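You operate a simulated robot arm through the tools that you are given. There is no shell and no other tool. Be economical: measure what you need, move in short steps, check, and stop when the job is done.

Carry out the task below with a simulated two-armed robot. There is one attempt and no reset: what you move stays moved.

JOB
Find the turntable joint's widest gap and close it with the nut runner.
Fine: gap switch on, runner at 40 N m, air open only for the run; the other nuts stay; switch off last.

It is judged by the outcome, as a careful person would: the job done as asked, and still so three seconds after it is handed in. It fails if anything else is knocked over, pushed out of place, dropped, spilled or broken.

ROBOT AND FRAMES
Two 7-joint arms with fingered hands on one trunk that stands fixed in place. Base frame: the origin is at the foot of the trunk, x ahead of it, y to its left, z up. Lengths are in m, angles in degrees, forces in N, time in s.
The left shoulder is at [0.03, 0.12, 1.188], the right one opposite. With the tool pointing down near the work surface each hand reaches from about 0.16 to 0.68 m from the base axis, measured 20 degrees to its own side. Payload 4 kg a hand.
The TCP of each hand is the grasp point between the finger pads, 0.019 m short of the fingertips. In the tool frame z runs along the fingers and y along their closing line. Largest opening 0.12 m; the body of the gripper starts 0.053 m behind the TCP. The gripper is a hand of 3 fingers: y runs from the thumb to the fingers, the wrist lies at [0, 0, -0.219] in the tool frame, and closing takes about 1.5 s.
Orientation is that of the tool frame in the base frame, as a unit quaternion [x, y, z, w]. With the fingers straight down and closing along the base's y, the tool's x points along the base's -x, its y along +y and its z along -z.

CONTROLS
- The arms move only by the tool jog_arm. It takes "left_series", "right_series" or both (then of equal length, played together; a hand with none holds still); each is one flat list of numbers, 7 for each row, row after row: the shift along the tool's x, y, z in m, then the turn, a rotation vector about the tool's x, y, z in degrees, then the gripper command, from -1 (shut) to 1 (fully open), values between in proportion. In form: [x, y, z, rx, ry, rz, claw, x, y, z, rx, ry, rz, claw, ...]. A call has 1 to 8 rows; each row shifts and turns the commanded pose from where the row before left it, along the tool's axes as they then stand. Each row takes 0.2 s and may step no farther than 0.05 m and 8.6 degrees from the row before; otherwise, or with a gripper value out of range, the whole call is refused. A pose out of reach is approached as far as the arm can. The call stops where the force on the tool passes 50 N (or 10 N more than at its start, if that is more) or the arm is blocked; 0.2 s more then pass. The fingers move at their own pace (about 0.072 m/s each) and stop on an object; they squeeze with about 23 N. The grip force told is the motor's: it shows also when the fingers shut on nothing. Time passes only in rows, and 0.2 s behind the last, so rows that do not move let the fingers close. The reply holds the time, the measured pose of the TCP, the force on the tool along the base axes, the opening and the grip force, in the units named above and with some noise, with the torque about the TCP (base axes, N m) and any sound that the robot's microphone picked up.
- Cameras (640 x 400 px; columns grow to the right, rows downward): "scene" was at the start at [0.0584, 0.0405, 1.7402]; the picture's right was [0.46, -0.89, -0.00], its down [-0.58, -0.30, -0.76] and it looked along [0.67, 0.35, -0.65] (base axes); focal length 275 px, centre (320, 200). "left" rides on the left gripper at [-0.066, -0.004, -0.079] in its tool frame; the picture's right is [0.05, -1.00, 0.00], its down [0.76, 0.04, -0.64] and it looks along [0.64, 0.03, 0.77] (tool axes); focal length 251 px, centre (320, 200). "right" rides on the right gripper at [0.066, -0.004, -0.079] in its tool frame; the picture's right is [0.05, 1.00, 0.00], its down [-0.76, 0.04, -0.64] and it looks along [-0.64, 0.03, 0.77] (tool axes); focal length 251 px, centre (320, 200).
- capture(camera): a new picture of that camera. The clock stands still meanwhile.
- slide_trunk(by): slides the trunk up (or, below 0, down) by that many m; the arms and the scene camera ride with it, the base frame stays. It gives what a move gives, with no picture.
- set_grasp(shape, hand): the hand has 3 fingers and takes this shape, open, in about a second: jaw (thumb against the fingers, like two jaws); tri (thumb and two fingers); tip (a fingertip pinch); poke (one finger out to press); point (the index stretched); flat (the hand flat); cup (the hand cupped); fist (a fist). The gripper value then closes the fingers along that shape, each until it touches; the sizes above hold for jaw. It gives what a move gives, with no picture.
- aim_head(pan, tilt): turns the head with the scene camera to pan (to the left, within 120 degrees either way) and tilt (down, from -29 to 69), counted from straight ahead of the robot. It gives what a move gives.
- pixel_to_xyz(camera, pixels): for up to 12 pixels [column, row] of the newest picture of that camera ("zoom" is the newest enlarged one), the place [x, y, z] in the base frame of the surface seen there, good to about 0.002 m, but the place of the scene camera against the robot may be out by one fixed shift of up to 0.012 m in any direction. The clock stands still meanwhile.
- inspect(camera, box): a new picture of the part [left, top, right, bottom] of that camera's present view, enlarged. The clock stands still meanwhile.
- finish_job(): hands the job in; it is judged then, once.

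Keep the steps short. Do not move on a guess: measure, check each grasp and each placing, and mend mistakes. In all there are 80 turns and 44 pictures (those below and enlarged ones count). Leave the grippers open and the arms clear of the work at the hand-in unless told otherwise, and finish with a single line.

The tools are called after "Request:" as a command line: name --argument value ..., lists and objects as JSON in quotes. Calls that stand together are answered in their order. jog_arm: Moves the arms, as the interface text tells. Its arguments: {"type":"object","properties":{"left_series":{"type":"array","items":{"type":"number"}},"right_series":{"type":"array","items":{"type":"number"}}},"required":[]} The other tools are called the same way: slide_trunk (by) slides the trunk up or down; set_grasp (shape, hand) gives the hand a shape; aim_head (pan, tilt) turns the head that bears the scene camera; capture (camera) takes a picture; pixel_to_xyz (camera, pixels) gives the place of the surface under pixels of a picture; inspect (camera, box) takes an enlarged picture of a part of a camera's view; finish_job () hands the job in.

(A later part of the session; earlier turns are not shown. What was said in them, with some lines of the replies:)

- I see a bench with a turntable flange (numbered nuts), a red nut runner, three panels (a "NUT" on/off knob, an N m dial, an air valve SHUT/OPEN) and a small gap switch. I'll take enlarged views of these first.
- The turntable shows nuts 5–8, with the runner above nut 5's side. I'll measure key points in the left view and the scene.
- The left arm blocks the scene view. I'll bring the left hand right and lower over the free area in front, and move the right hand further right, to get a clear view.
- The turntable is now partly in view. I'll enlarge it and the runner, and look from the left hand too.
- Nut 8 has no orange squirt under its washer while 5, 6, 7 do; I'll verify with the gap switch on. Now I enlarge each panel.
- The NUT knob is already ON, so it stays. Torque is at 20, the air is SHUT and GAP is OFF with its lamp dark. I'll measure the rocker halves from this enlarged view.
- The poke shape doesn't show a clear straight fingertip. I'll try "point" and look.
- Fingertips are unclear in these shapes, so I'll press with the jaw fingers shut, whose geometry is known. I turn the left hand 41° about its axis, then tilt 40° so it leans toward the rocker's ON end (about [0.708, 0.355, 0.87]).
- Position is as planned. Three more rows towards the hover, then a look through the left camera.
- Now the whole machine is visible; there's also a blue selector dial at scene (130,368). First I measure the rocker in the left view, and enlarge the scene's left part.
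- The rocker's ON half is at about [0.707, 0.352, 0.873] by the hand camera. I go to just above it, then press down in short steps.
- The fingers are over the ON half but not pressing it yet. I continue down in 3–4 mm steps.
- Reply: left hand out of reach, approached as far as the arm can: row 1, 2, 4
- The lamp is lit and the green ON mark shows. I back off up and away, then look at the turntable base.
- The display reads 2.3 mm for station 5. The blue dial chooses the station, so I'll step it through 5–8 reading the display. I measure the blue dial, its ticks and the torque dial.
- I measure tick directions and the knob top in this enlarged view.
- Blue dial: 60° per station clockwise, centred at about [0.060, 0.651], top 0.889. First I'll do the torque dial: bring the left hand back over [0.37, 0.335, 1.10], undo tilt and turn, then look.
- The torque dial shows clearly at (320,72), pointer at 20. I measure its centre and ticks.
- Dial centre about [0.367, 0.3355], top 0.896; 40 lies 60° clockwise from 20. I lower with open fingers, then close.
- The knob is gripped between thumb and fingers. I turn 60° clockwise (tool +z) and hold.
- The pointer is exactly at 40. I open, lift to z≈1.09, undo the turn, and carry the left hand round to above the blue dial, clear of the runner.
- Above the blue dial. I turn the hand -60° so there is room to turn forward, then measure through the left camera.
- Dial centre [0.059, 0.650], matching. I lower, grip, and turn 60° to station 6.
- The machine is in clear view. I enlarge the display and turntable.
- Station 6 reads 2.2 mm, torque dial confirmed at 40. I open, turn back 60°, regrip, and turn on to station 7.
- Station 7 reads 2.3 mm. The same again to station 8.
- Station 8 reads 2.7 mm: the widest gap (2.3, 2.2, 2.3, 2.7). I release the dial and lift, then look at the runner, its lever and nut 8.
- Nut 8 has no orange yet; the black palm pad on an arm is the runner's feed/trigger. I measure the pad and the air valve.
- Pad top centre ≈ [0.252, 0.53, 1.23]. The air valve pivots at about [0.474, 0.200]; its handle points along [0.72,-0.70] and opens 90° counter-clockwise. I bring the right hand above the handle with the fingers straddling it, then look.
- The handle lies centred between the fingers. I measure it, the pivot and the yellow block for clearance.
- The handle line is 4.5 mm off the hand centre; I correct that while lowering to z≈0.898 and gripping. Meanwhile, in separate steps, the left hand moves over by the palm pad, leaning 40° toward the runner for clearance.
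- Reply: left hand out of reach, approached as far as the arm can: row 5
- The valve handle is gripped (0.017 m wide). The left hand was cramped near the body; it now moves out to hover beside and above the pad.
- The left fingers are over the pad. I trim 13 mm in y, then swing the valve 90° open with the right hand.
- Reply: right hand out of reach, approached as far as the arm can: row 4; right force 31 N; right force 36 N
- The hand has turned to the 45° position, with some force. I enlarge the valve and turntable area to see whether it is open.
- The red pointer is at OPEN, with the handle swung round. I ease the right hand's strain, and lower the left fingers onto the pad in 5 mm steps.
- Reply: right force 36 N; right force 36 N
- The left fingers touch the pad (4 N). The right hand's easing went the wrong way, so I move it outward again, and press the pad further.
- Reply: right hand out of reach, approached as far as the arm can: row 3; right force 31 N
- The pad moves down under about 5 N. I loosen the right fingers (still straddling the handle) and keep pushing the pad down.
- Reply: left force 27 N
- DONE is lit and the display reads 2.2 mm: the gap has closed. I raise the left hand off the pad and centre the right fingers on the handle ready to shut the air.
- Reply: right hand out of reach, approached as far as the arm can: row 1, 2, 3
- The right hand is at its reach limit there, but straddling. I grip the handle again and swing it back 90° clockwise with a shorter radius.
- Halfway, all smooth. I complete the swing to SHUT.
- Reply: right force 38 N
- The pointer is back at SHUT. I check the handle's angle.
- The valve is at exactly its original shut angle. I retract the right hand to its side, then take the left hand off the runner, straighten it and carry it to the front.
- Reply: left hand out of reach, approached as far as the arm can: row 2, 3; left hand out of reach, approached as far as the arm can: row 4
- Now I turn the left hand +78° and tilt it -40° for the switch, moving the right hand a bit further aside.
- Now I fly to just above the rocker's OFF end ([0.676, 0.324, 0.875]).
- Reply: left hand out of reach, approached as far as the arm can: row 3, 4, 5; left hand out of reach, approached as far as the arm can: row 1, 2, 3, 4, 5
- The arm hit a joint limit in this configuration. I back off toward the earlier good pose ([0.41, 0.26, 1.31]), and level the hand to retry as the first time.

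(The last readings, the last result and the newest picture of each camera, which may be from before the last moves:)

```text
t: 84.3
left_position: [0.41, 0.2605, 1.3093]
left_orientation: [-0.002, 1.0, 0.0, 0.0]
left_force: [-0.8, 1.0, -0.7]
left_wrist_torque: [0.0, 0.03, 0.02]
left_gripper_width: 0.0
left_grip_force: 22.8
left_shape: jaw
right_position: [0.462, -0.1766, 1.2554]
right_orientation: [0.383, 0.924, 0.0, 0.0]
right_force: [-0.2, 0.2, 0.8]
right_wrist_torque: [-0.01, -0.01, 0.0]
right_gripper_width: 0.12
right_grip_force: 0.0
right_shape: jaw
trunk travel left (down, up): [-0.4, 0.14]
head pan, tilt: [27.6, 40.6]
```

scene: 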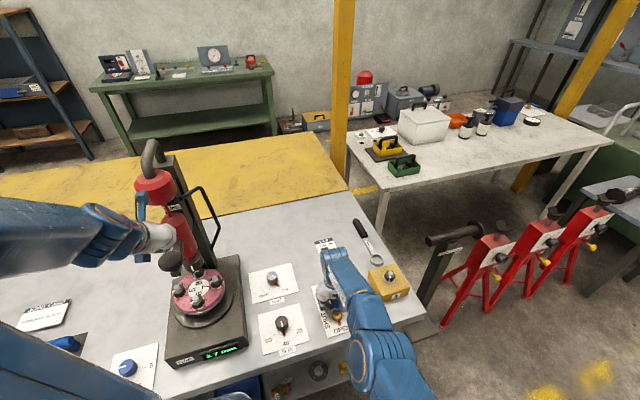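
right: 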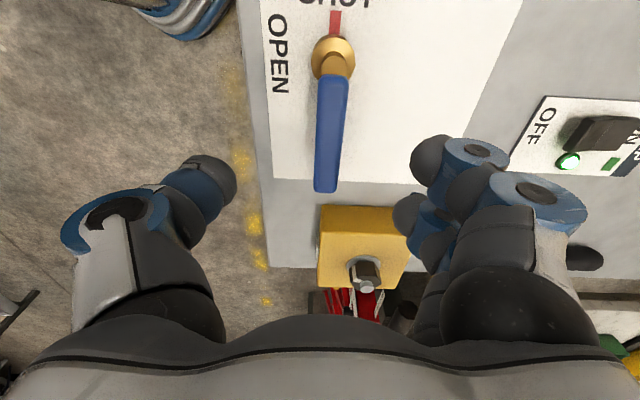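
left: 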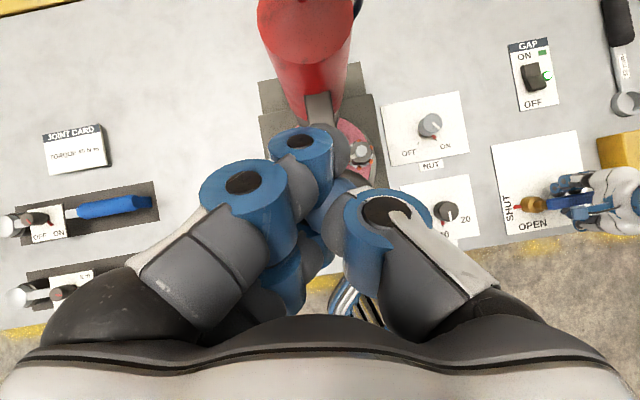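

Recovered. This time I go forward with the hand vertical first, to [0.58, 0.28, 1.01], then tilt there.

Request:
jog_arm --left_series '[-0.0243, 0.0029, 0.043, 0, 0, 0, -1, -0.0243, 0.0029, 0.043, 0, 0, 0, -1, -0.0243, 0.0029, 0.043, 0, 0, 0, -1, -0.0243, 0.0029, 0.043, 0, 0, 0, -1, -0.0243, 0.0029, 0.043, 0, 0, 0, -1, -0.0243, 0.0029, 0.043, 0, 0, 0, -1, -0.0243, 0.0029, 0.043, 0, 0, 0, -1]'

Request:
jog_arm --left_series '[0, 0, 0, 0, -8, 0, -1, 0, 0, 0, 0, -8, 0, -1, 0, 0, 0, 0, -8, 0, -1, 0, 0, 0, 0, -8, 0, -1, 0, 0, 0, 0, -8, 0, -1]'

```text
t: 85.9
left_position: [0.456, 0.2104, 1.1765]
left_orientation: [-0.001, 1.0, 0.0, 0.0]
left_force: [-0.2, -0.1, 0.8]
left_wrist_torque: [-0.02, 0.01, 0.0]
left_gripper_width: 0.0
left_grip_force: 22.7
left_shape: jaw
left hand out of reach, approached as far as the arm can: row 2, 3, 4, 5, 6, 7
right_position: [0.4625, -0.1787, 1.255]
right_orientation: [0.382, 0.924, 0.0, 0.0]
right_force: [-1.2, 0.1, 0.7]
right_wrist_torque: [-0.01, 0.0, 0.0]
right_gripper_width: 0.1202
right_grip_force: 0.1
right_shape: jaw
trunk travel left (down, up): [-0.4, 0.14]
head pan, tilt: [27.6, 40.6]
```

```text
t: 87.1
left_position: [0.455, 0.2116, 1.1734]
left_orientation: [0.0, 0.94, 0.001, 0.342]
left_force: [0.7, -1.1, -0.3]
left_wrist_torque: [0.01, -0.02, 0.0]
left_gripper_width: 0.0
left_grip_force: 23.0
left_shape: jaw
right_position: [0.4622, -0.1783, 1.2553]
right_orientation: [0.383, 0.924, 0.0, -0.001]
right_force: [0.3, 0.0, 0.6]
right_wrist_torque: [-0.01, 0.0, 0.0]
right_gripper_width: 0.1195
right_grip_force: 0.0
right_shape: jaw
trunk travel left (down, up): [-0.4, 0.14]
head pan, tilt: [27.6, 40.6]
```

Still limited by some joint. I spend one scene picture to see the arm's posture.

Request:
capture --camera "scene"

```text
3 pictures are left
```

scene: 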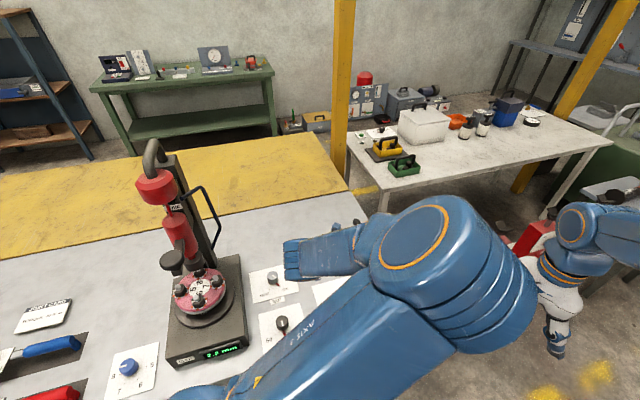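

The left elbow has swung inward to the right. I return the left hand, level, to the starting pose on the left, to let the elbow swing back out.

Request:
jog_arm --left_series '[0, 0, 0, 0, 8, 0, -1, 0, 0, 0, 0, 8, 0, -1, 0, 0, 0, 0, 8, 0, -1, 0, 0, 0, 0, 8, 0, -1, 0, 0, 0, 0, 8, 0, -1]'

Request:
jog_arm --left_series '[0.0056, 0.0306, -0.0331, 0, 0, 0, -1, 0.0056, 0.0306, -0.0331, 0, 0, 0, -1, 0.0056, 0.0306, -0.0331, 0, 0, 0, -1, 0.0056, 0.0306, -0.0331, 0, 0, 0, -1, 0.0056, 0.0306, -0.0331, 0, 0, 0, -1, 0.0056, 0.0306, -0.0331, 0, 0, 0, -1, 0.0056, 0.0306, -0.0331, 0, 0, 0, -1, 0.0056, 0.0306, -0.0331, 0, 0, 0, -1]'

Request:
inspect --camera "scene" --box '[0, 0, 640, 400]'

```text
t: 88.3
left_position: [0.4549, 0.2089, 1.1717]
left_orientation: [-0.001, 1.0, 0.002, -0.001]
left_force: [0.6, -1.0, 0.0]
left_wrist_torque: [0.03, -0.01, -0.03]
left_gripper_width: 0.0
left_grip_force: 23.0
left_shape: jaw
right_position: [0.4629, -0.1778, 1.2554]
right_orientation: [0.383, 0.924, 0.001, -0.001]
right_force: [-0.2, -0.3, 0.0]
right_wrist_torque: [0.01, 0.03, -0.01]
right_gripper_width: 0.1199
right_grip_force: 0.0
right_shape: jaw
trunk travel left (down, up): [-0.4, 0.14]
head pan, tilt: [27.6, 40.6]
```

```text
t: 90.1
left_position: [0.4145, 0.3289, 1.4416]
left_orientation: [-0.001, 1.0, -0.001, 0.001]
left_force: [-0.9, -0.4, -0.4]
left_wrist_torque: [-0.01, -0.05, 0.04]
left_gripper_width: 0.0
left_grip_force: 22.9
left_shape: jaw
left hand out of reach, approached as far as the arm can: row 1, 3, 4, 5, 6
right_position: [0.4592, -0.1756, 1.2578]
right_orientation: [0.382, 0.924, 0.0, 0.002]
right_force: [-0.3, 1.0, 0.7]
right_wrist_torque: [-0.03, -0.02, 0.01]
right_gripper_width: 0.1198
right_grip_force: 0.0
right_shape: jaw
trunk travel left (down, up): [-0.4, 0.14]
head pan, tilt: [27.6, 40.6]
```

```text
1.00 times, centred on (320, 200) of scene
```

zoom: 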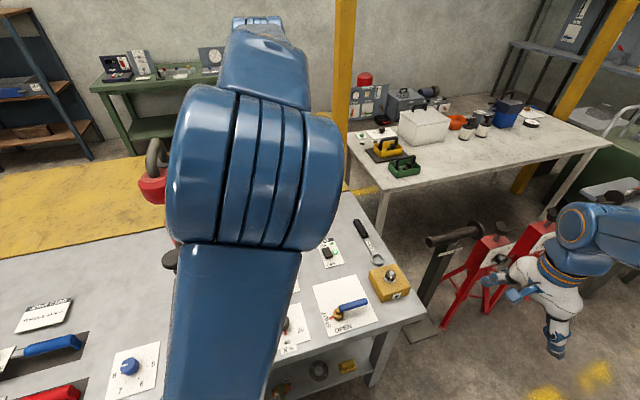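

The elbow is now up and centred. I finish the move left to y≈0.456, then retrace the first, successful path.

Request:
jog_arm --left_series '[0, 0.032, 0, 0, 0, 0, -1, 0, 0.032, 0, 0, 0, 0, -1, 0, 0.032, 0, 0, 0, 0, -1, 0, 0.03, 0, 0, 0, 0, -1]'

Request:
jog_arm --left_series '[0, -0.04, 0.025, 0, 0, 0, -1, 0, -0.04, 0.025, 0, 0, 0, -1, 0, -0.04, 0.025, 0, 0, 0, -1, 0, -0.04, 0.025, 0, 0, 0, -1, 0, -0.04, 0.025, 0, 0, 0, -1]'

Request:
jog_arm --left_series '[-0.0243, 0.0029, 0.043, 0, 0, 0, -1, -0.0243, 0.0029, 0.043, 0, 0, 0, -1, -0.0243, 0.0029, 0.043, 0, 0, 0, -1]'

```text
t: 91.1
left_position: [0.4182, 0.3506, 1.4403]
left_orientation: [0.0, 1.0, 0.0, 0.001]
left_force: [0.0, 0.2, 0.2]
left_wrist_torque: [0.02, 0.01, 0.03]
left_gripper_width: 0.0002
left_grip_force: 23.1
left_shape: jaw
left hand out of reach, approached as far as the arm can: row 1, 2, 3, 4
right_position: [0.4613, -0.1764, 1.2565]
right_orientation: [0.382, 0.924, 0.0, 0.001]
right_force: [-0.4, 0.2, 0.4]
right_wrist_torque: [0.01, -0.02, -0.01]
right_gripper_width: 0.1201
right_grip_force: 0.0
right_shape: jaw
trunk travel left (down, up): [-0.4, 0.14]
head pan, tilt: [27.6, 40.6]
```

```text
t: 92.3
left_position: [0.4187, 0.1487, 1.3135]
left_orientation: [0.0, 1.0, 0.0, -0.001]
left_force: [-0.1, 0.6, 0.0]
left_wrist_torque: [0.0, 0.0, -0.04]
left_gripper_width: 0.0
left_grip_force: 23.3
left_shape: jaw
right_position: [0.4623, -0.1781, 1.2557]
right_orientation: [0.383, 0.924, 0.001, 0.0]
right_force: [-0.1, 0.2, -0.4]
right_wrist_torque: [0.03, 0.0, -0.01]
right_gripper_width: 0.1199
right_grip_force: 0.1
right_shape: jaw
trunk travel left (down, up): [-0.4, 0.14]
head pan, tilt: [27.6, 40.6]
```

```text
t: 93.1
left_position: [0.4946, 0.1557, 1.1797]
left_orientation: [0.0, 1.0, 0.0, -0.001]
left_force: [0.1, 0.2, 0.0]
left_wrist_torque: [0.02, -0.01, 0.0]
left_gripper_width: 0.0
left_grip_force: 23.2
left_shape: jaw
right_position: [0.4637, -0.1764, 1.2556]
right_orientation: [0.382, 0.924, 0.0, -0.001]
right_force: [0.2, -0.2, 0.4]
right_wrist_torque: [0.01, -0.02, -0.01]
right_gripper_width: 0.1198
right_grip_force: 0.1
right_shape: jaw
trunk travel left (down, up): [-0.4, 0.14]
head pan, tilt: [27.6, 40.6]
```

This is reachable now. I continue forward to about [0.61, 0.18, 1.05] and then go left.

Request:
jog_arm --left_series '[-0.03, 0.006, 0.0325, 0, 0, 0, -1, -0.03, 0.006, 0.0325, 0, 0, 0, -1, -0.03, 0.006, 0.0325, 0, 0, 0, -1, -0.025, 0.006, 0.0325, 0, 0, 0, -1, 0, 0.03, 0, 0, 0, 0, -1, 0, 0.03, 0, 0, 0, 0, -1]'

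```text
t: 94.5
left_position: [0.5054, 0.1561, 1.1602]
left_orientation: [-0.001, 1.0, 0.001, 0.001]
left_force: [0.6, -0.8, 0.4]
left_wrist_torque: [0.03, 0.01, 0.01]
left_gripper_width: 0.0
left_grip_force: 22.9
left_shape: jaw
left hand out of reach, approached as far as the arm can: row 1, 2, 3, 4, 5, 6
right_position: [0.4613, -0.1788, 1.2553]
right_orientation: [0.382, 0.924, 0.0, -0.002]
right_force: [0.6, 0.4, -1.2]
right_wrist_torque: [0.0, 0.0, 0.0]
right_gripper_width: 0.1201
right_grip_force: 0.1
right_shape: jaw
trunk travel left (down, up): [-0.4, 0.14]
head pan, tilt: [27.6, 40.6]
```

The left arm's elbow is folded inward and can't extend. The right arm can reach the switch if the trunk is lowered a little. I park the left hand up and back, then lower the trunk 0.15 m.

Request:
jog_arm --left_series '[0.015, 0.0206, -0.04, 0, 0, 0, 0, 0.015, 0.0206, -0.04, 0, 0, 0, 0, 0.015, 0.0206, -0.04, 0, 0, 0, 0, 0.015, 0.0206, -0.04, 0, 0, 0, 0, 0.015, 0.0206, -0.04, 0, 0, 0, 0, 0.015, 0.0206, -0.04, 0, 0, 0, 0, 0.015, 0.0206, -0.04, 0, 0, 0, 0]'

Request:
slide_trunk --by -0.15

Request:
jog_arm --right_series '[0, 0, 0, 0, 0, -8, -1, 0, 0, 0, 0, 0, -8, -1, 0, 0, 0, 0, 0, -8, -1, 0, 0, 0, 0, 0, -8, -1, 0, 0, 0, 0, 0, -8, -1, 0, 0, 0, 0, 0, -8, -1, 0, 0, 0, 0, 0, -8, -1, 0, 0, 0, 0, 0, -8, -1]'

```text
t: 96.1
left_position: [0.3957, 0.3025, 1.4383]
left_orientation: [-0.001, 1.0, 0.0, 0.0]
left_force: [-0.5, -0.1, 0.1]
left_wrist_torque: [-0.01, -0.07, 0.0]
left_gripper_width: 0.0598
left_grip_force: 0.0
left_shape: jaw
right_position: [0.4607, -0.1762, 1.2573]
right_orientation: [0.383, 0.924, 0.001, 0.001]
right_force: [-0.9, 0.0, -0.2]
right_wrist_torque: [-0.01, -0.02, -0.04]
right_gripper_width: 0.1198
right_grip_force: 0.1
right_shape: jaw
trunk travel left (down, up): [-0.4, 0.14]
head pan, tilt: [27.6, 40.6]
```

```text
t: 97.8
left_position: [0.3977, 0.3004, 1.289]
left_orientation: [-0.001, 1.0, 0.0, 0.0]
left_force: [0.0, -0.2, 0.4]
left_wrist_torque: [-0.03, 0.01, 0.0]
left_gripper_width: 0.0595
left_grip_force: 0.1
left_shape: jaw
right_position: [0.462, -0.1765, 1.1065]
right_orientation: [0.382, 0.924, 0.0, 0.0]
right_force: [-0.9, -0.2, -0.2]
right_wrist_torque: [0.02, 0.02, -0.02]
right_gripper_width: 0.1202
right_grip_force: 0.0
right_shape: jaw
trunk travel left (down, up): [-0.25, 0.29]
head pan, tilt: [27.6, 40.6]
```

```text
t: 99.7
left_position: [0.3979, 0.3008, 1.2869]
left_orientation: [0.0, 1.0, 0.0, 0.0]
left_force: [-0.1, 0.5, 0.3]
left_wrist_torque: [0.01, 0.04, -0.01]
left_gripper_width: 0.0595
left_grip_force: 0.0
left_shape: jaw
right_position: [0.4627, -0.1761, 1.1047]
right_orientation: [-0.166, 0.986, 0.001, -0.001]
right_force: [0.3, 0.2, 0.6]
right_wrist_torque: [0.01, 0.0, 0.03]
right_gripper_width: 0.0
right_grip_force: 23.2
right_shape: jaw
trunk travel left (down, up): [-0.25, 0.29]
head pan, tilt: [27.6, 40.6]
```

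Right hand: finish the turn to -34°, shift forward-left, then tilt 50°.

Request:
jog_arm --right_series '[0, 0, 0, 0, 0, -7.5, -1, 0, 0, 0, 0, 0, -7.5, -1, -0.0293, 0.0255, 0, 0, 0, 0, -1, -0.0293, 0.0255, 0, 0, 0, 0, -1, -0.0293, 0.0255, 0, 0, 0, 0, -1, -0.0293, 0.0255, 0, 0, 0, 0, -1]'

Request:
jog_arm --right_series '[0, 0, 0, 0, -8.33, 0, -1, 0, 0, 0, 0, -8.33, 0, -1, 0, 0, 0, 0, -8.33, 0, -1, 0, 0, 0, 0, -8.33, 0, -1, 0, 0, 0, 0, -8.33, 0, -1, 0, 0, 0, 0, -8.33, 0, -1]'

```text
t: 101.0
left_position: [0.3983, 0.3019, 1.2872]
left_orientation: [-0.001, 1.0, 0.0, 0.0]
left_force: [-0.6, 0.8, 0.2]
left_wrist_torque: [-0.01, -0.04, 0.02]
left_gripper_width: 0.0598
left_grip_force: 0.1
left_shape: jaw
right_position: [0.5014, -0.027, 1.1059]
right_orientation: [-0.293, 0.956, 0.0, -0.001]
right_force: [0.0, -0.1, -0.2]
right_wrist_torque: [-0.02, 0.0, 0.0]
right_gripper_width: 0.0002
right_grip_force: 22.5
right_shape: jaw
trunk travel left (down, up): [-0.25, 0.29]
head pan, tilt: [27.6, 40.6]
```

```text
t: 102.5
left_position: [0.3981, 0.3007, 1.289]
left_orientation: [-0.001, 1.0, 0.0, 0.0]
left_force: [-0.8, -0.6, 0.5]
left_wrist_torque: [0.02, 0.0, 0.01]
left_gripper_width: 0.0594
left_grip_force: 0.1
left_shape: jaw
right_position: [0.5033, -0.0273, 1.1054]
right_orientation: [-0.265, 0.867, 0.124, 0.404]
right_force: [0.6, -0.1, 0.8]
right_wrist_torque: [0.01, 0.03, 0.02]
right_gripper_width: 0.0
right_grip_force: 23.0
right_shape: jaw
trunk travel left (down, up): [-0.25, 0.29]
head pan, tilt: [27.6, 40.6]
```

No limits hit. I fly to hover over the OFF end.

Request:
jog_arm --right_series '[-0.0089, 0.0217, 0.04, 0, 0, 0, -1, -0.0089, 0.0217, 0.04, 0, 0, 0, -1, -0.0089, 0.0217, 0.04, 0, 0, 0, -1, -0.0089, 0.0217, 0.04, 0, 0, 0, -1, -0.0089, 0.0217, 0.04, 0, 0, 0, -1, -0.0089, 0.0217, 0.04, 0, 0, 0, -1]'

Request:
jog_arm --right_series '[-0.0089, 0.0217, 0.04, 0, 0, 0, -1, -0.0089, 0.0217, 0.04, 0, 0, 0, -1, -0.0089, 0.0217, 0.04, 0, 0, 0, -1, 0, 0, 0, 0, 0, 0, -1]'

```text
t: 103.8
left_position: [0.3982, 0.302, 1.287]
left_orientation: [-0.001, 1.0, 0.0, 0.001]
left_force: [-0.3, -0.1, -0.2]
left_wrist_torque: [-0.01, 0.07, 0.03]
left_gripper_width: 0.0594
left_grip_force: 0.1
left_shape: jaw
right_position: [0.6143, 0.2034, 0.9876]
right_orientation: [-0.265, 0.867, 0.123, 0.403]
right_force: [-0.1, -0.5, 0.3]
right_wrist_torque: [0.0, 0.04, 0.02]
right_gripper_width: 0.0003
right_grip_force: 23.0
right_shape: jaw
trunk travel left (down, up): [-0.25, 0.29]
head pan, tilt: [27.6, 40.6]
```

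```text
t: 104.8
left_position: [0.3971, 0.2996, 1.2883]
left_orientation: [-0.001, 1.0, 0.0, -0.001]
left_force: [-1.3, 0.0, 0.6]
left_wrist_torque: [-0.02, -0.01, 0.02]
left_gripper_width: 0.0595
left_grip_force: 0.0
left_shape: jaw
right_position: [0.665, 0.3138, 0.9383]
right_orientation: [-0.266, 0.867, 0.124, 0.404]
right_force: [-0.4, -0.7, -0.1]
right_wrist_torque: [-0.03, 0.01, -0.01]
right_gripper_width: 0.0001
right_grip_force: 23.0
right_shape: jaw
trunk travel left (down, up): [-0.25, 0.29]
head pan, tilt: [27.6, 40.6]
```

Right above it. I descend 38 mm, then press in 4 mm steps watching the force.

Request:
jog_arm --right_series '[0.0063, 0.0005, 0.0073, 0, 0, 0, -1, 0.0063, 0.0005, 0.0073, 0, 0, 0, -1, 0.0063, 0.0005, 0.0073, 0, 0, 0, -1, 0.0063, 0.0005, 0.0073, 0, 0, 0, -1]'

Request:
jog_arm --right_series '[0.0031, 0, 0.0026, 0, 0, 0, -1, 0.0031, 0, 0.0026, 0, 0, 0, -1]'

Request:
jog_arm --right_series '[0.0031, 0, 0.0026, 0, 0, 0, -1, 0.0031, 0, 0.0026, 0, 0, 0, -1]'

```text
t: 105.8
left_position: [0.3979, 0.2999, 1.2863]
left_orientation: [-0.001, 1.0, 0.001, 0.001]
left_force: [-0.3, 0.5, -0.2]
left_wrist_torque: [0.0, 0.0, 0.0]
left_gripper_width: 0.0595
left_grip_force: 0.1
left_shape: jaw
right_position: [0.658, 0.3035, 0.8909]
right_orientation: [-0.265, 0.866, 0.124, 0.404]
right_force: [0.5, 0.2, -0.1]
right_wrist_torque: [0.0, -0.01, -0.03]
right_gripper_width: 0.0
right_grip_force: 23.3
right_shape: jaw
right hand out of reach, approached as far as the arm can: row 1, 2, 3, 4
trunk travel left (down, up): [-0.25, 0.29]
head pan, tilt: [27.6, 40.6]
```

```text
t: 106.5
left_position: [0.3982, 0.3005, 1.2874]
left_orientation: [-0.001, 1.0, 0.0, 0.0]
left_force: [-0.4, -0.5, 0.5]
left_wrist_torque: [-0.02, 0.01, 0.0]
left_gripper_width: 0.0599
left_grip_force: 0.2
left_shape: jaw
right_position: [0.6578, 0.3044, 0.8842]
right_orientation: [-0.265, 0.867, 0.125, 0.404]
right_force: [0.3, -0.7, 3.3]
right_wrist_torque: [-0.06, 0.03, 0.01]
right_gripper_width: 0.0
right_grip_force: 22.8
right_shape: jaw
trunk travel left (down, up): [-0.25, 0.29]
head pan, tilt: [27.6, 40.6]
```

```text
t: 107.0
left_position: [0.3954, 0.2998, 1.2897]
left_orientation: [-0.002, 1.0, 0.0, 0.0]
left_force: [-0.1, 0.2, 0.5]
left_wrist_torque: [-0.01, 0.03, 0.0]
left_gripper_width: 0.0599
left_grip_force: 0.1
left_shape: jaw
right_position: [0.6568, 0.3051, 0.8838]
right_orientation: [-0.265, 0.865, 0.125, 0.407]
right_force: [-3.8, 3.1, 15.6]
right_wrist_torque: [0.03, 0.1, -0.03]
right_gripper_width: 0.0001
right_grip_force: 22.8
right_shape: jaw
right hand out of reach, approached as far as the arm can: row 2
trunk travel left (down, up): [-0.25, 0.29]
head pan, tilt: [27.6, 40.6]
```

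The arm came down 15 mm short because of reach and is touching something (16 N). I check with the right camera.

Request:
capture --camera "right"

```text
1 pictures are left
```

right: 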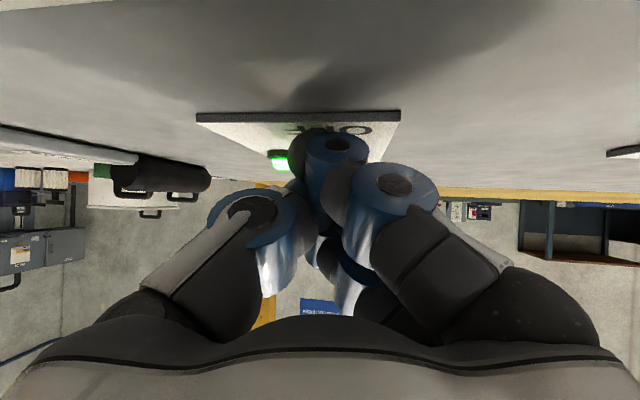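

The lamp is still green: the fingers are on the plate, short of the rocker. I lift 6 cm, tilt 10° more to gain reach, and move forward above the rocker.

Request:
jog_arm --right_series '[-0.023, 0, -0.0193, 0, 0, 0, -1, -0.023, 0, -0.0193, 0, 0, 0, -1, 0, 0, 0, 0, -5, 0, -1, 0, 0, 0, 0, -5, 0, -1, 0.0017, 0, 0.011, 0, 0, 0, -1, 0.0017, 0, 0.011, 0, 0, 0, -1, 0, 0, 0, 0, 0, 0, -1]'

```text
t: 108.7
left_position: [0.3986, 0.3009, 1.2877]
left_orientation: [-0.001, 1.0, 0.0, 0.0]
left_force: [0.0, 0.0, -0.4]
left_wrist_torque: [0.01, 0.02, 0.01]
left_gripper_width: 0.0599
left_grip_force: 0.1
left_shape: jaw
right_position: [0.677, 0.3186, 0.9333]
right_orientation: [-0.253, 0.829, 0.145, 0.477]
right_force: [0.0, 1.2, -0.9]
right_wrist_torque: [0.0, 0.01, 0.0]
right_gripper_width: 0.0
right_grip_force: 23.4
right_shape: jaw
right hand out of reach, approached as far as the arm can: row 1, 2, 3, 4, 5, 6
trunk travel left (down, up): [-0.25, 0.29]
head pan, tilt: [27.6, 40.6]
```

At the reach limit again. I back off and up, lower the trunk 6 cm more so the shoulder sits below the wrist, then return.

Request:
jog_arm --right_series '[-0.0158, 0.0015, -0.0428, 0, 0, 0, -1, -0.0158, 0.0015, -0.0428, 0, 0, 0, -1, 0, 0, 0, 0, 0, 0, -1]'

Request:
slide_trunk --by -0.06

```text
t: 109.5
left_position: [0.399, 0.3018, 1.2881]
left_orientation: [-0.001, 1.0, 0.001, 0.0]
left_force: [-0.7, -0.6, 0.0]
left_wrist_torque: [0.01, 0.0, 0.03]
left_gripper_width: 0.0599
left_grip_force: 0.0
left_shape: jaw
right_position: [0.6798, 0.3339, 0.9926]
right_orientation: [-0.253, 0.829, 0.146, 0.477]
right_force: [-0.8, -0.1, 0.5]
right_wrist_torque: [0.04, -0.05, 0.0]
right_gripper_width: 0.0
right_grip_force: 22.9
right_shape: jaw
right hand out of reach, approached as far as the arm can: row 1, 2
trunk travel left (down, up): [-0.25, 0.29]
head pan, tilt: [27.6, 40.6]
```

```text
t: 110.5
left_position: [0.398, 0.3015, 1.229]
left_orientation: [-0.002, 1.0, 0.0, 0.0]
left_force: [-0.5, -0.6, -0.4]
left_wrist_torque: [-0.01, 0.02, 0.0]
left_gripper_width: 0.06
left_grip_force: 0.0
left_shape: jaw
right_position: [0.6802, 0.3327, 0.9328]
right_orientation: [-0.253, 0.828, 0.147, 0.478]
right_force: [0.4, -0.6, 0.7]
right_wrist_torque: [0.01, 0.0, 0.01]
right_gripper_width: 0.0
right_grip_force: 22.9
right_shape: jaw
trunk travel left (down, up): [-0.19, 0.35]
head pan, tilt: [27.6, 40.6]
```

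The hand now sits at [0.680, 0.333, 0.933]. I descend 30 mm with a small shift back toward the OFF end, then read.

Request:
jog_arm --right_series '[0.0106, -0.0022, 0.0016, 0, 0, 0, -1, 0.0106, -0.0022, 0.0016, 0, 0, 0, -1, 0, 0, 0, 0, 0, 0, -1]'

```text
t: 111.2
left_position: [0.3982, 0.2997, 1.2264]
left_orientation: [-0.001, 1.0, 0.001, 0.0]
left_force: [0.4, -0.3, -0.5]
left_wrist_torque: [0.04, 0.0, 0.02]
left_gripper_width: 0.0596
left_grip_force: 0.1
left_shape: jaw
right_position: [0.6795, 0.3281, 0.9111]
right_orientation: [-0.253, 0.828, 0.146, 0.478]
right_force: [-0.1, 0.3, 0.3]
right_wrist_torque: [-0.02, 0.02, -0.02]
right_gripper_width: 0.0
right_grip_force: 23.1
right_shape: jaw
right hand out of reach, approached as far as the arm can: row 1
trunk travel left (down, up): [-0.19, 0.35]
head pan, tilt: [27.6, 40.6]
```

Shift back about 12 mm toward the OFF end, then read.

Request:
jog_arm --right_series '[0.0088, -0.005, -0.0072, 0, 0, 0, -1, 0, 0, 0, 0, 0, 0, -1]'

```text
t: 111.8
left_position: [0.3983, 0.3008, 1.2285]
left_orientation: [-0.001, 1.0, 0.0, 0.0]
left_force: [-0.7, 0.3, 0.4]
left_wrist_torque: [0.0, 0.0, 0.04]
left_gripper_width: 0.0597
left_grip_force: 0.0
left_shape: jaw
right_position: [0.6814, 0.3233, 0.9051]
right_orientation: [-0.253, 0.829, 0.146, 0.477]
right_force: [0.4, 0.0, -0.8]
right_wrist_torque: [-0.02, -0.06, -0.01]
right_gripper_width: 0.0003
right_grip_force: 23.3
right_shape: jaw
right hand out of reach, approached as far as the arm can: row 1
trunk travel left (down, up): [-0.19, 0.35]
head pan, tilt: [27.6, 40.6]
```

Predicted contact is now 1 cm onto the OFF half. I press straight down in 4 mm steps.

Request:
jog_arm --right_series '[0.0035, 0, 0.002, 0, 0, 0, -1, 0.0035, 0, 0.002, 0, 0, 0, -1]'

Request:
jog_arm --right_series '[0.0035, 0, 0.002, 0, 0, 0, -1, 0, 0, 0, 0, 0, 0, -1]'

```text
t: 112.5
left_position: [0.3978, 0.3021, 1.2276]
left_orientation: [-0.001, 1.0, 0.0, -0.001]
left_force: [0.5, 0.0, 0.2]
left_wrist_torque: [0.0, -0.01, -0.02]
left_gripper_width: 0.0596
left_grip_force: 0.1
left_shape: jaw
right_position: [0.6842, 0.3225, 0.8985]
right_orientation: [-0.252, 0.828, 0.146, 0.479]
right_force: [0.0, 0.4, 0.7]
right_wrist_torque: [0.01, 0.02, -0.01]
right_gripper_width: 0.0001
right_grip_force: 23.1
right_shape: jaw
trunk travel left (down, up): [-0.19, 0.35]
head pan, tilt: [27.6, 40.6]
```

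```text
t: 113.0
left_position: [0.3976, 0.301, 1.2275]
left_orientation: [-0.001, 1.0, 0.0, -0.001]
left_force: [-0.4, -0.6, -1.2]
left_wrist_torque: [0.01, 0.01, -0.02]
left_gripper_width: 0.0598
left_grip_force: 0.0
left_shape: jaw
right_position: [0.683, 0.3232, 0.8973]
right_orientation: [-0.253, 0.828, 0.147, 0.478]
right_force: [0.1, 1.0, 0.9]
right_wrist_torque: [0.01, 0.01, 0.02]
right_gripper_width: 0.0
right_grip_force: 23.5
right_shape: jaw
right hand out of reach, approached as far as the arm can: row 1
trunk travel left (down, up): [-0.19, 0.35]
head pan, tilt: [27.6, 40.6]
```

No contact yet at z 0.897. I continue down.

Request:
jog_arm --right_series '[0.0035, 0, 0.002, 0, 0, 0, -1, 0.0035, 0, 0.002, 0, 0, 0, -1]'

Request:
jog_arm --right_series '[0.0035, 0, 0.002, 0, 0, 0, -1, 0, 0, 0, 0, 0, 0, -1]'

```text
t: 113.7
left_position: [0.3961, 0.3004, 1.2282]
left_orientation: [0.0, 1.0, 0.0, 0.001]
left_force: [0.5, 0.1, 0.5]
left_wrist_torque: [0.01, 0.0, -0.02]
left_gripper_width: 0.0595
left_grip_force: 0.1
left_shape: jaw
right_position: [0.6818, 0.3229, 0.8958]
right_orientation: [-0.252, 0.826, 0.147, 0.482]
right_force: [-2.9, 0.6, 15.9]
right_wrist_torque: [0.0, 0.04, 0.05]
right_gripper_width: 0.0002
right_grip_force: 22.9
right_shape: jaw
trunk travel left (down, up): [-0.19, 0.35]
head pan, tilt: [27.6, 40.6]
```

```text
t: 114.2
left_position: [0.3944, 0.2994, 1.2288]
left_orientation: [0.0, 1.0, 0.0, 0.001]
left_force: [-0.1, -0.4, 1.0]
left_wrist_torque: [-0.02, 0.02, -0.01]
left_gripper_width: 0.0598
left_grip_force: 0.0
left_shape: jaw
right_position: [0.6819, 0.3221, 0.8954]
right_orientation: [-0.252, 0.827, 0.146, 0.481]
right_force: [0.9, 2.1, 21.1]
right_wrist_torque: [0.05, -0.1, -0.01]
right_gripper_width: 0.0
right_grip_force: 22.9
right_shape: jaw
right hand out of reach, approached as far as the arm can: row 1
trunk travel left (down, up): [-0.19, 0.35]
head pan, tilt: [27.6, 40.6]
```

21 N right at the fingertip with no further travel. I press a little harder to be sure, then lift before using the last picture.

Request:
jog_arm --right_series '[0.0035, 0, 0.002, 0, 0, 0, -1, 0.0035, 0, 0.002, 0, 0, 0, -1, 0.0035, 0, 0.002, 0, 0, 0, -1, 0, 0, 0, 0, 0, 0, -1]'

```text
t: 115.2
left_position: [0.3914, 0.2989, 1.2297]
left_orientation: [0.0, 1.0, 0.0, 0.002]
left_force: [0.1, 0.1, -0.6]
left_wrist_torque: [0.0, 0.04, 0.01]
left_gripper_width: 0.0598
left_grip_force: 0.1
left_shape: jaw
right_position: [0.6811, 0.3219, 0.892]
right_orientation: [-0.251, 0.821, 0.15, 0.49]
right_force: [-8.3, 4.1, 42.8]
right_wrist_torque: [0.13, -0.03, 0.0]
right_gripper_width: 0.0
right_grip_force: 23.4
right_shape: jaw
trunk travel left (down, up): [-0.19, 0.35]
head pan, tilt: [27.6, 40.6]
```

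Firm press, 43 N. I lift about 4 cm.

Request:
jog_arm --right_series '[-0.0173, 0, -0.01, 0, 0, 0, -1, -0.0173, 0, -0.01, 0, 0, 0, -1, 0, 0, 0, 0, 0, 0, -1]'

```text
t: 116.0
left_position: [0.3978, 0.3011, 1.2265]
left_orientation: [-0.001, 1.0, 0.001, -0.001]
left_force: [0.1, -1.1, -0.4]
left_wrist_torque: [-0.02, 0.02, -0.01]
left_gripper_width: 0.0597
left_grip_force: 0.0
left_shape: jaw
right_position: [0.6824, 0.3188, 0.9154]
right_orientation: [-0.253, 0.83, 0.145, 0.476]
right_force: [-0.4, -0.6, -0.5]
right_wrist_torque: [0.03, 0.02, -0.02]
right_gripper_width: 0.0
right_grip_force: 23.0
right_shape: jaw
trunk travel left (down, up): [-0.19, 0.35]
head pan, tilt: [27.6, 40.6]
```

Now the last picture, from the right hand, to check the lamp and rocker.

Request:
capture --camera "right"

```text
0 pictures are left
```

right: 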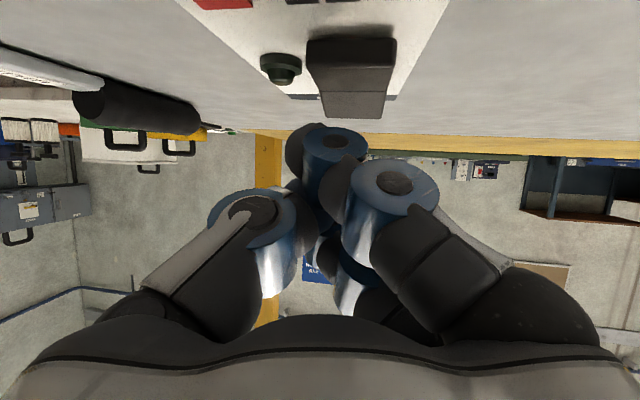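

The lamp is dark and the red OFF mark shows: the switch is off. I withdraw the right hand up and back, and open both grippers.

Request:
jog_arm --right_series '[-0.0173, 0, -0.01, 0, 0, 0, -1, -0.0173, 0, -0.01, 0, 0, 0, -1, -0.0054, -0.0183, -0.0407, 0, 0, 0, -1, -0.0054, -0.0183, -0.0407, 0, 0, 0, -1, -0.0054, -0.0183, -0.0407, 0, 0, 0, -1, -0.0054, -0.0183, -0.0407, 0, 0, 0, -1, -0.0054, -0.0183, -0.0407, 0, 0, 0, -1, -0.0054, -0.0183, -0.0407, 0, 0, 0, -1]'

Request:
slide_trunk --by 0.15

Request:
jog_arm --left_series '[0, 0, 0, 0, 0, 0, 1, 0, 0, 0, 0, 0, 0, 1, 0, 0, 0, 0, 0, 0, 1, 0, 0, 0, 0, 0, 0, 1, 0, 0, 0, 0, 0, 0, 1]' --right_series '[0, 0, 0, 0, 0, 0, 1, 0, 0, 0, 0, 0, 0, 1, 0, 0, 0, 0, 0, 0, 1, 0, 0, 0, 0, 0, 0, 1, 0, 0, 0, 0, 0, 0, 1]'

```text
t: 117.8
left_position: [0.3983, 0.2993, 1.2292]
left_orientation: [0.0, 1.0, 0.001, 0.0]
left_force: [0.3, -1.2, 0.0]
left_wrist_torque: [0.01, 0.01, 0.02]
left_gripper_width: 0.0597
left_grip_force: 0.0
left_shape: jaw
right_position: [0.5811, 0.1186, 1.1086]
right_orientation: [-0.253, 0.828, 0.147, 0.478]
right_force: [0.2, -0.1, -0.2]
right_wrist_torque: [-0.02, 0.02, 0.0]
right_gripper_width: 0.0
right_grip_force: 23.3
right_shape: jaw
trunk travel left (down, up): [-0.19, 0.35]
head pan, tilt: [27.6, 40.6]
```

```text
t: 119.6
left_position: [0.3982, 0.3013, 1.3771]
left_orientation: [-0.001, 1.0, 0.0, 0.001]
left_force: [-0.9, 0.6, 0.6]
left_wrist_torque: [-0.01, -0.01, 0.0]
left_gripper_width: 0.0597
left_grip_force: 0.1
left_shape: jaw
right_position: [0.5824, 0.1193, 1.2592]
right_orientation: [-0.253, 0.828, 0.146, 0.478]
right_force: [0.1, 0.1, 0.6]
right_wrist_torque: [0.03, -0.01, 0.01]
right_gripper_width: 0.0
right_grip_force: 23.3
right_shape: jaw
trunk travel left (down, up): [-0.34, 0.2]
head pan, tilt: [27.6, 40.6]
```

```text
t: 120.8
left_position: [0.3962, 0.3008, 1.3781]
left_orientation: [-0.001, 1.0, 0.0, 0.0]
left_force: [0.2, -0.1, 0.1]
left_wrist_torque: [-0.02, 0.02, 0.02]
left_gripper_width: 0.1201
left_grip_force: 0.1
left_shape: jaw
right_position: [0.5825, 0.1189, 1.2592]
right_orientation: [-0.253, 0.829, 0.146, 0.477]
right_force: [0.1, 0.8, 1.3]
right_wrist_torque: [-0.03, -0.02, -0.01]
right_gripper_width: 0.1199
right_grip_force: 0.1
right_shape: jaw
trunk travel left (down, up): [-0.34, 0.2]
head pan, tilt: [27.6, 40.6]
```

Both hands are open and well above the work; nut 8 is done, the air is shut, torque is at 40 and the gap switch is off. I hand in.

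Request:
finish_job

```text
The job is handed in.
```

Done: nut 8 had the widest gap (2.7 mm) and the runner closed it to 2.2 mm at 40 N m with the DONE lamp lit; the air is shut, the other nuts were not run, and the gap switch went off last.
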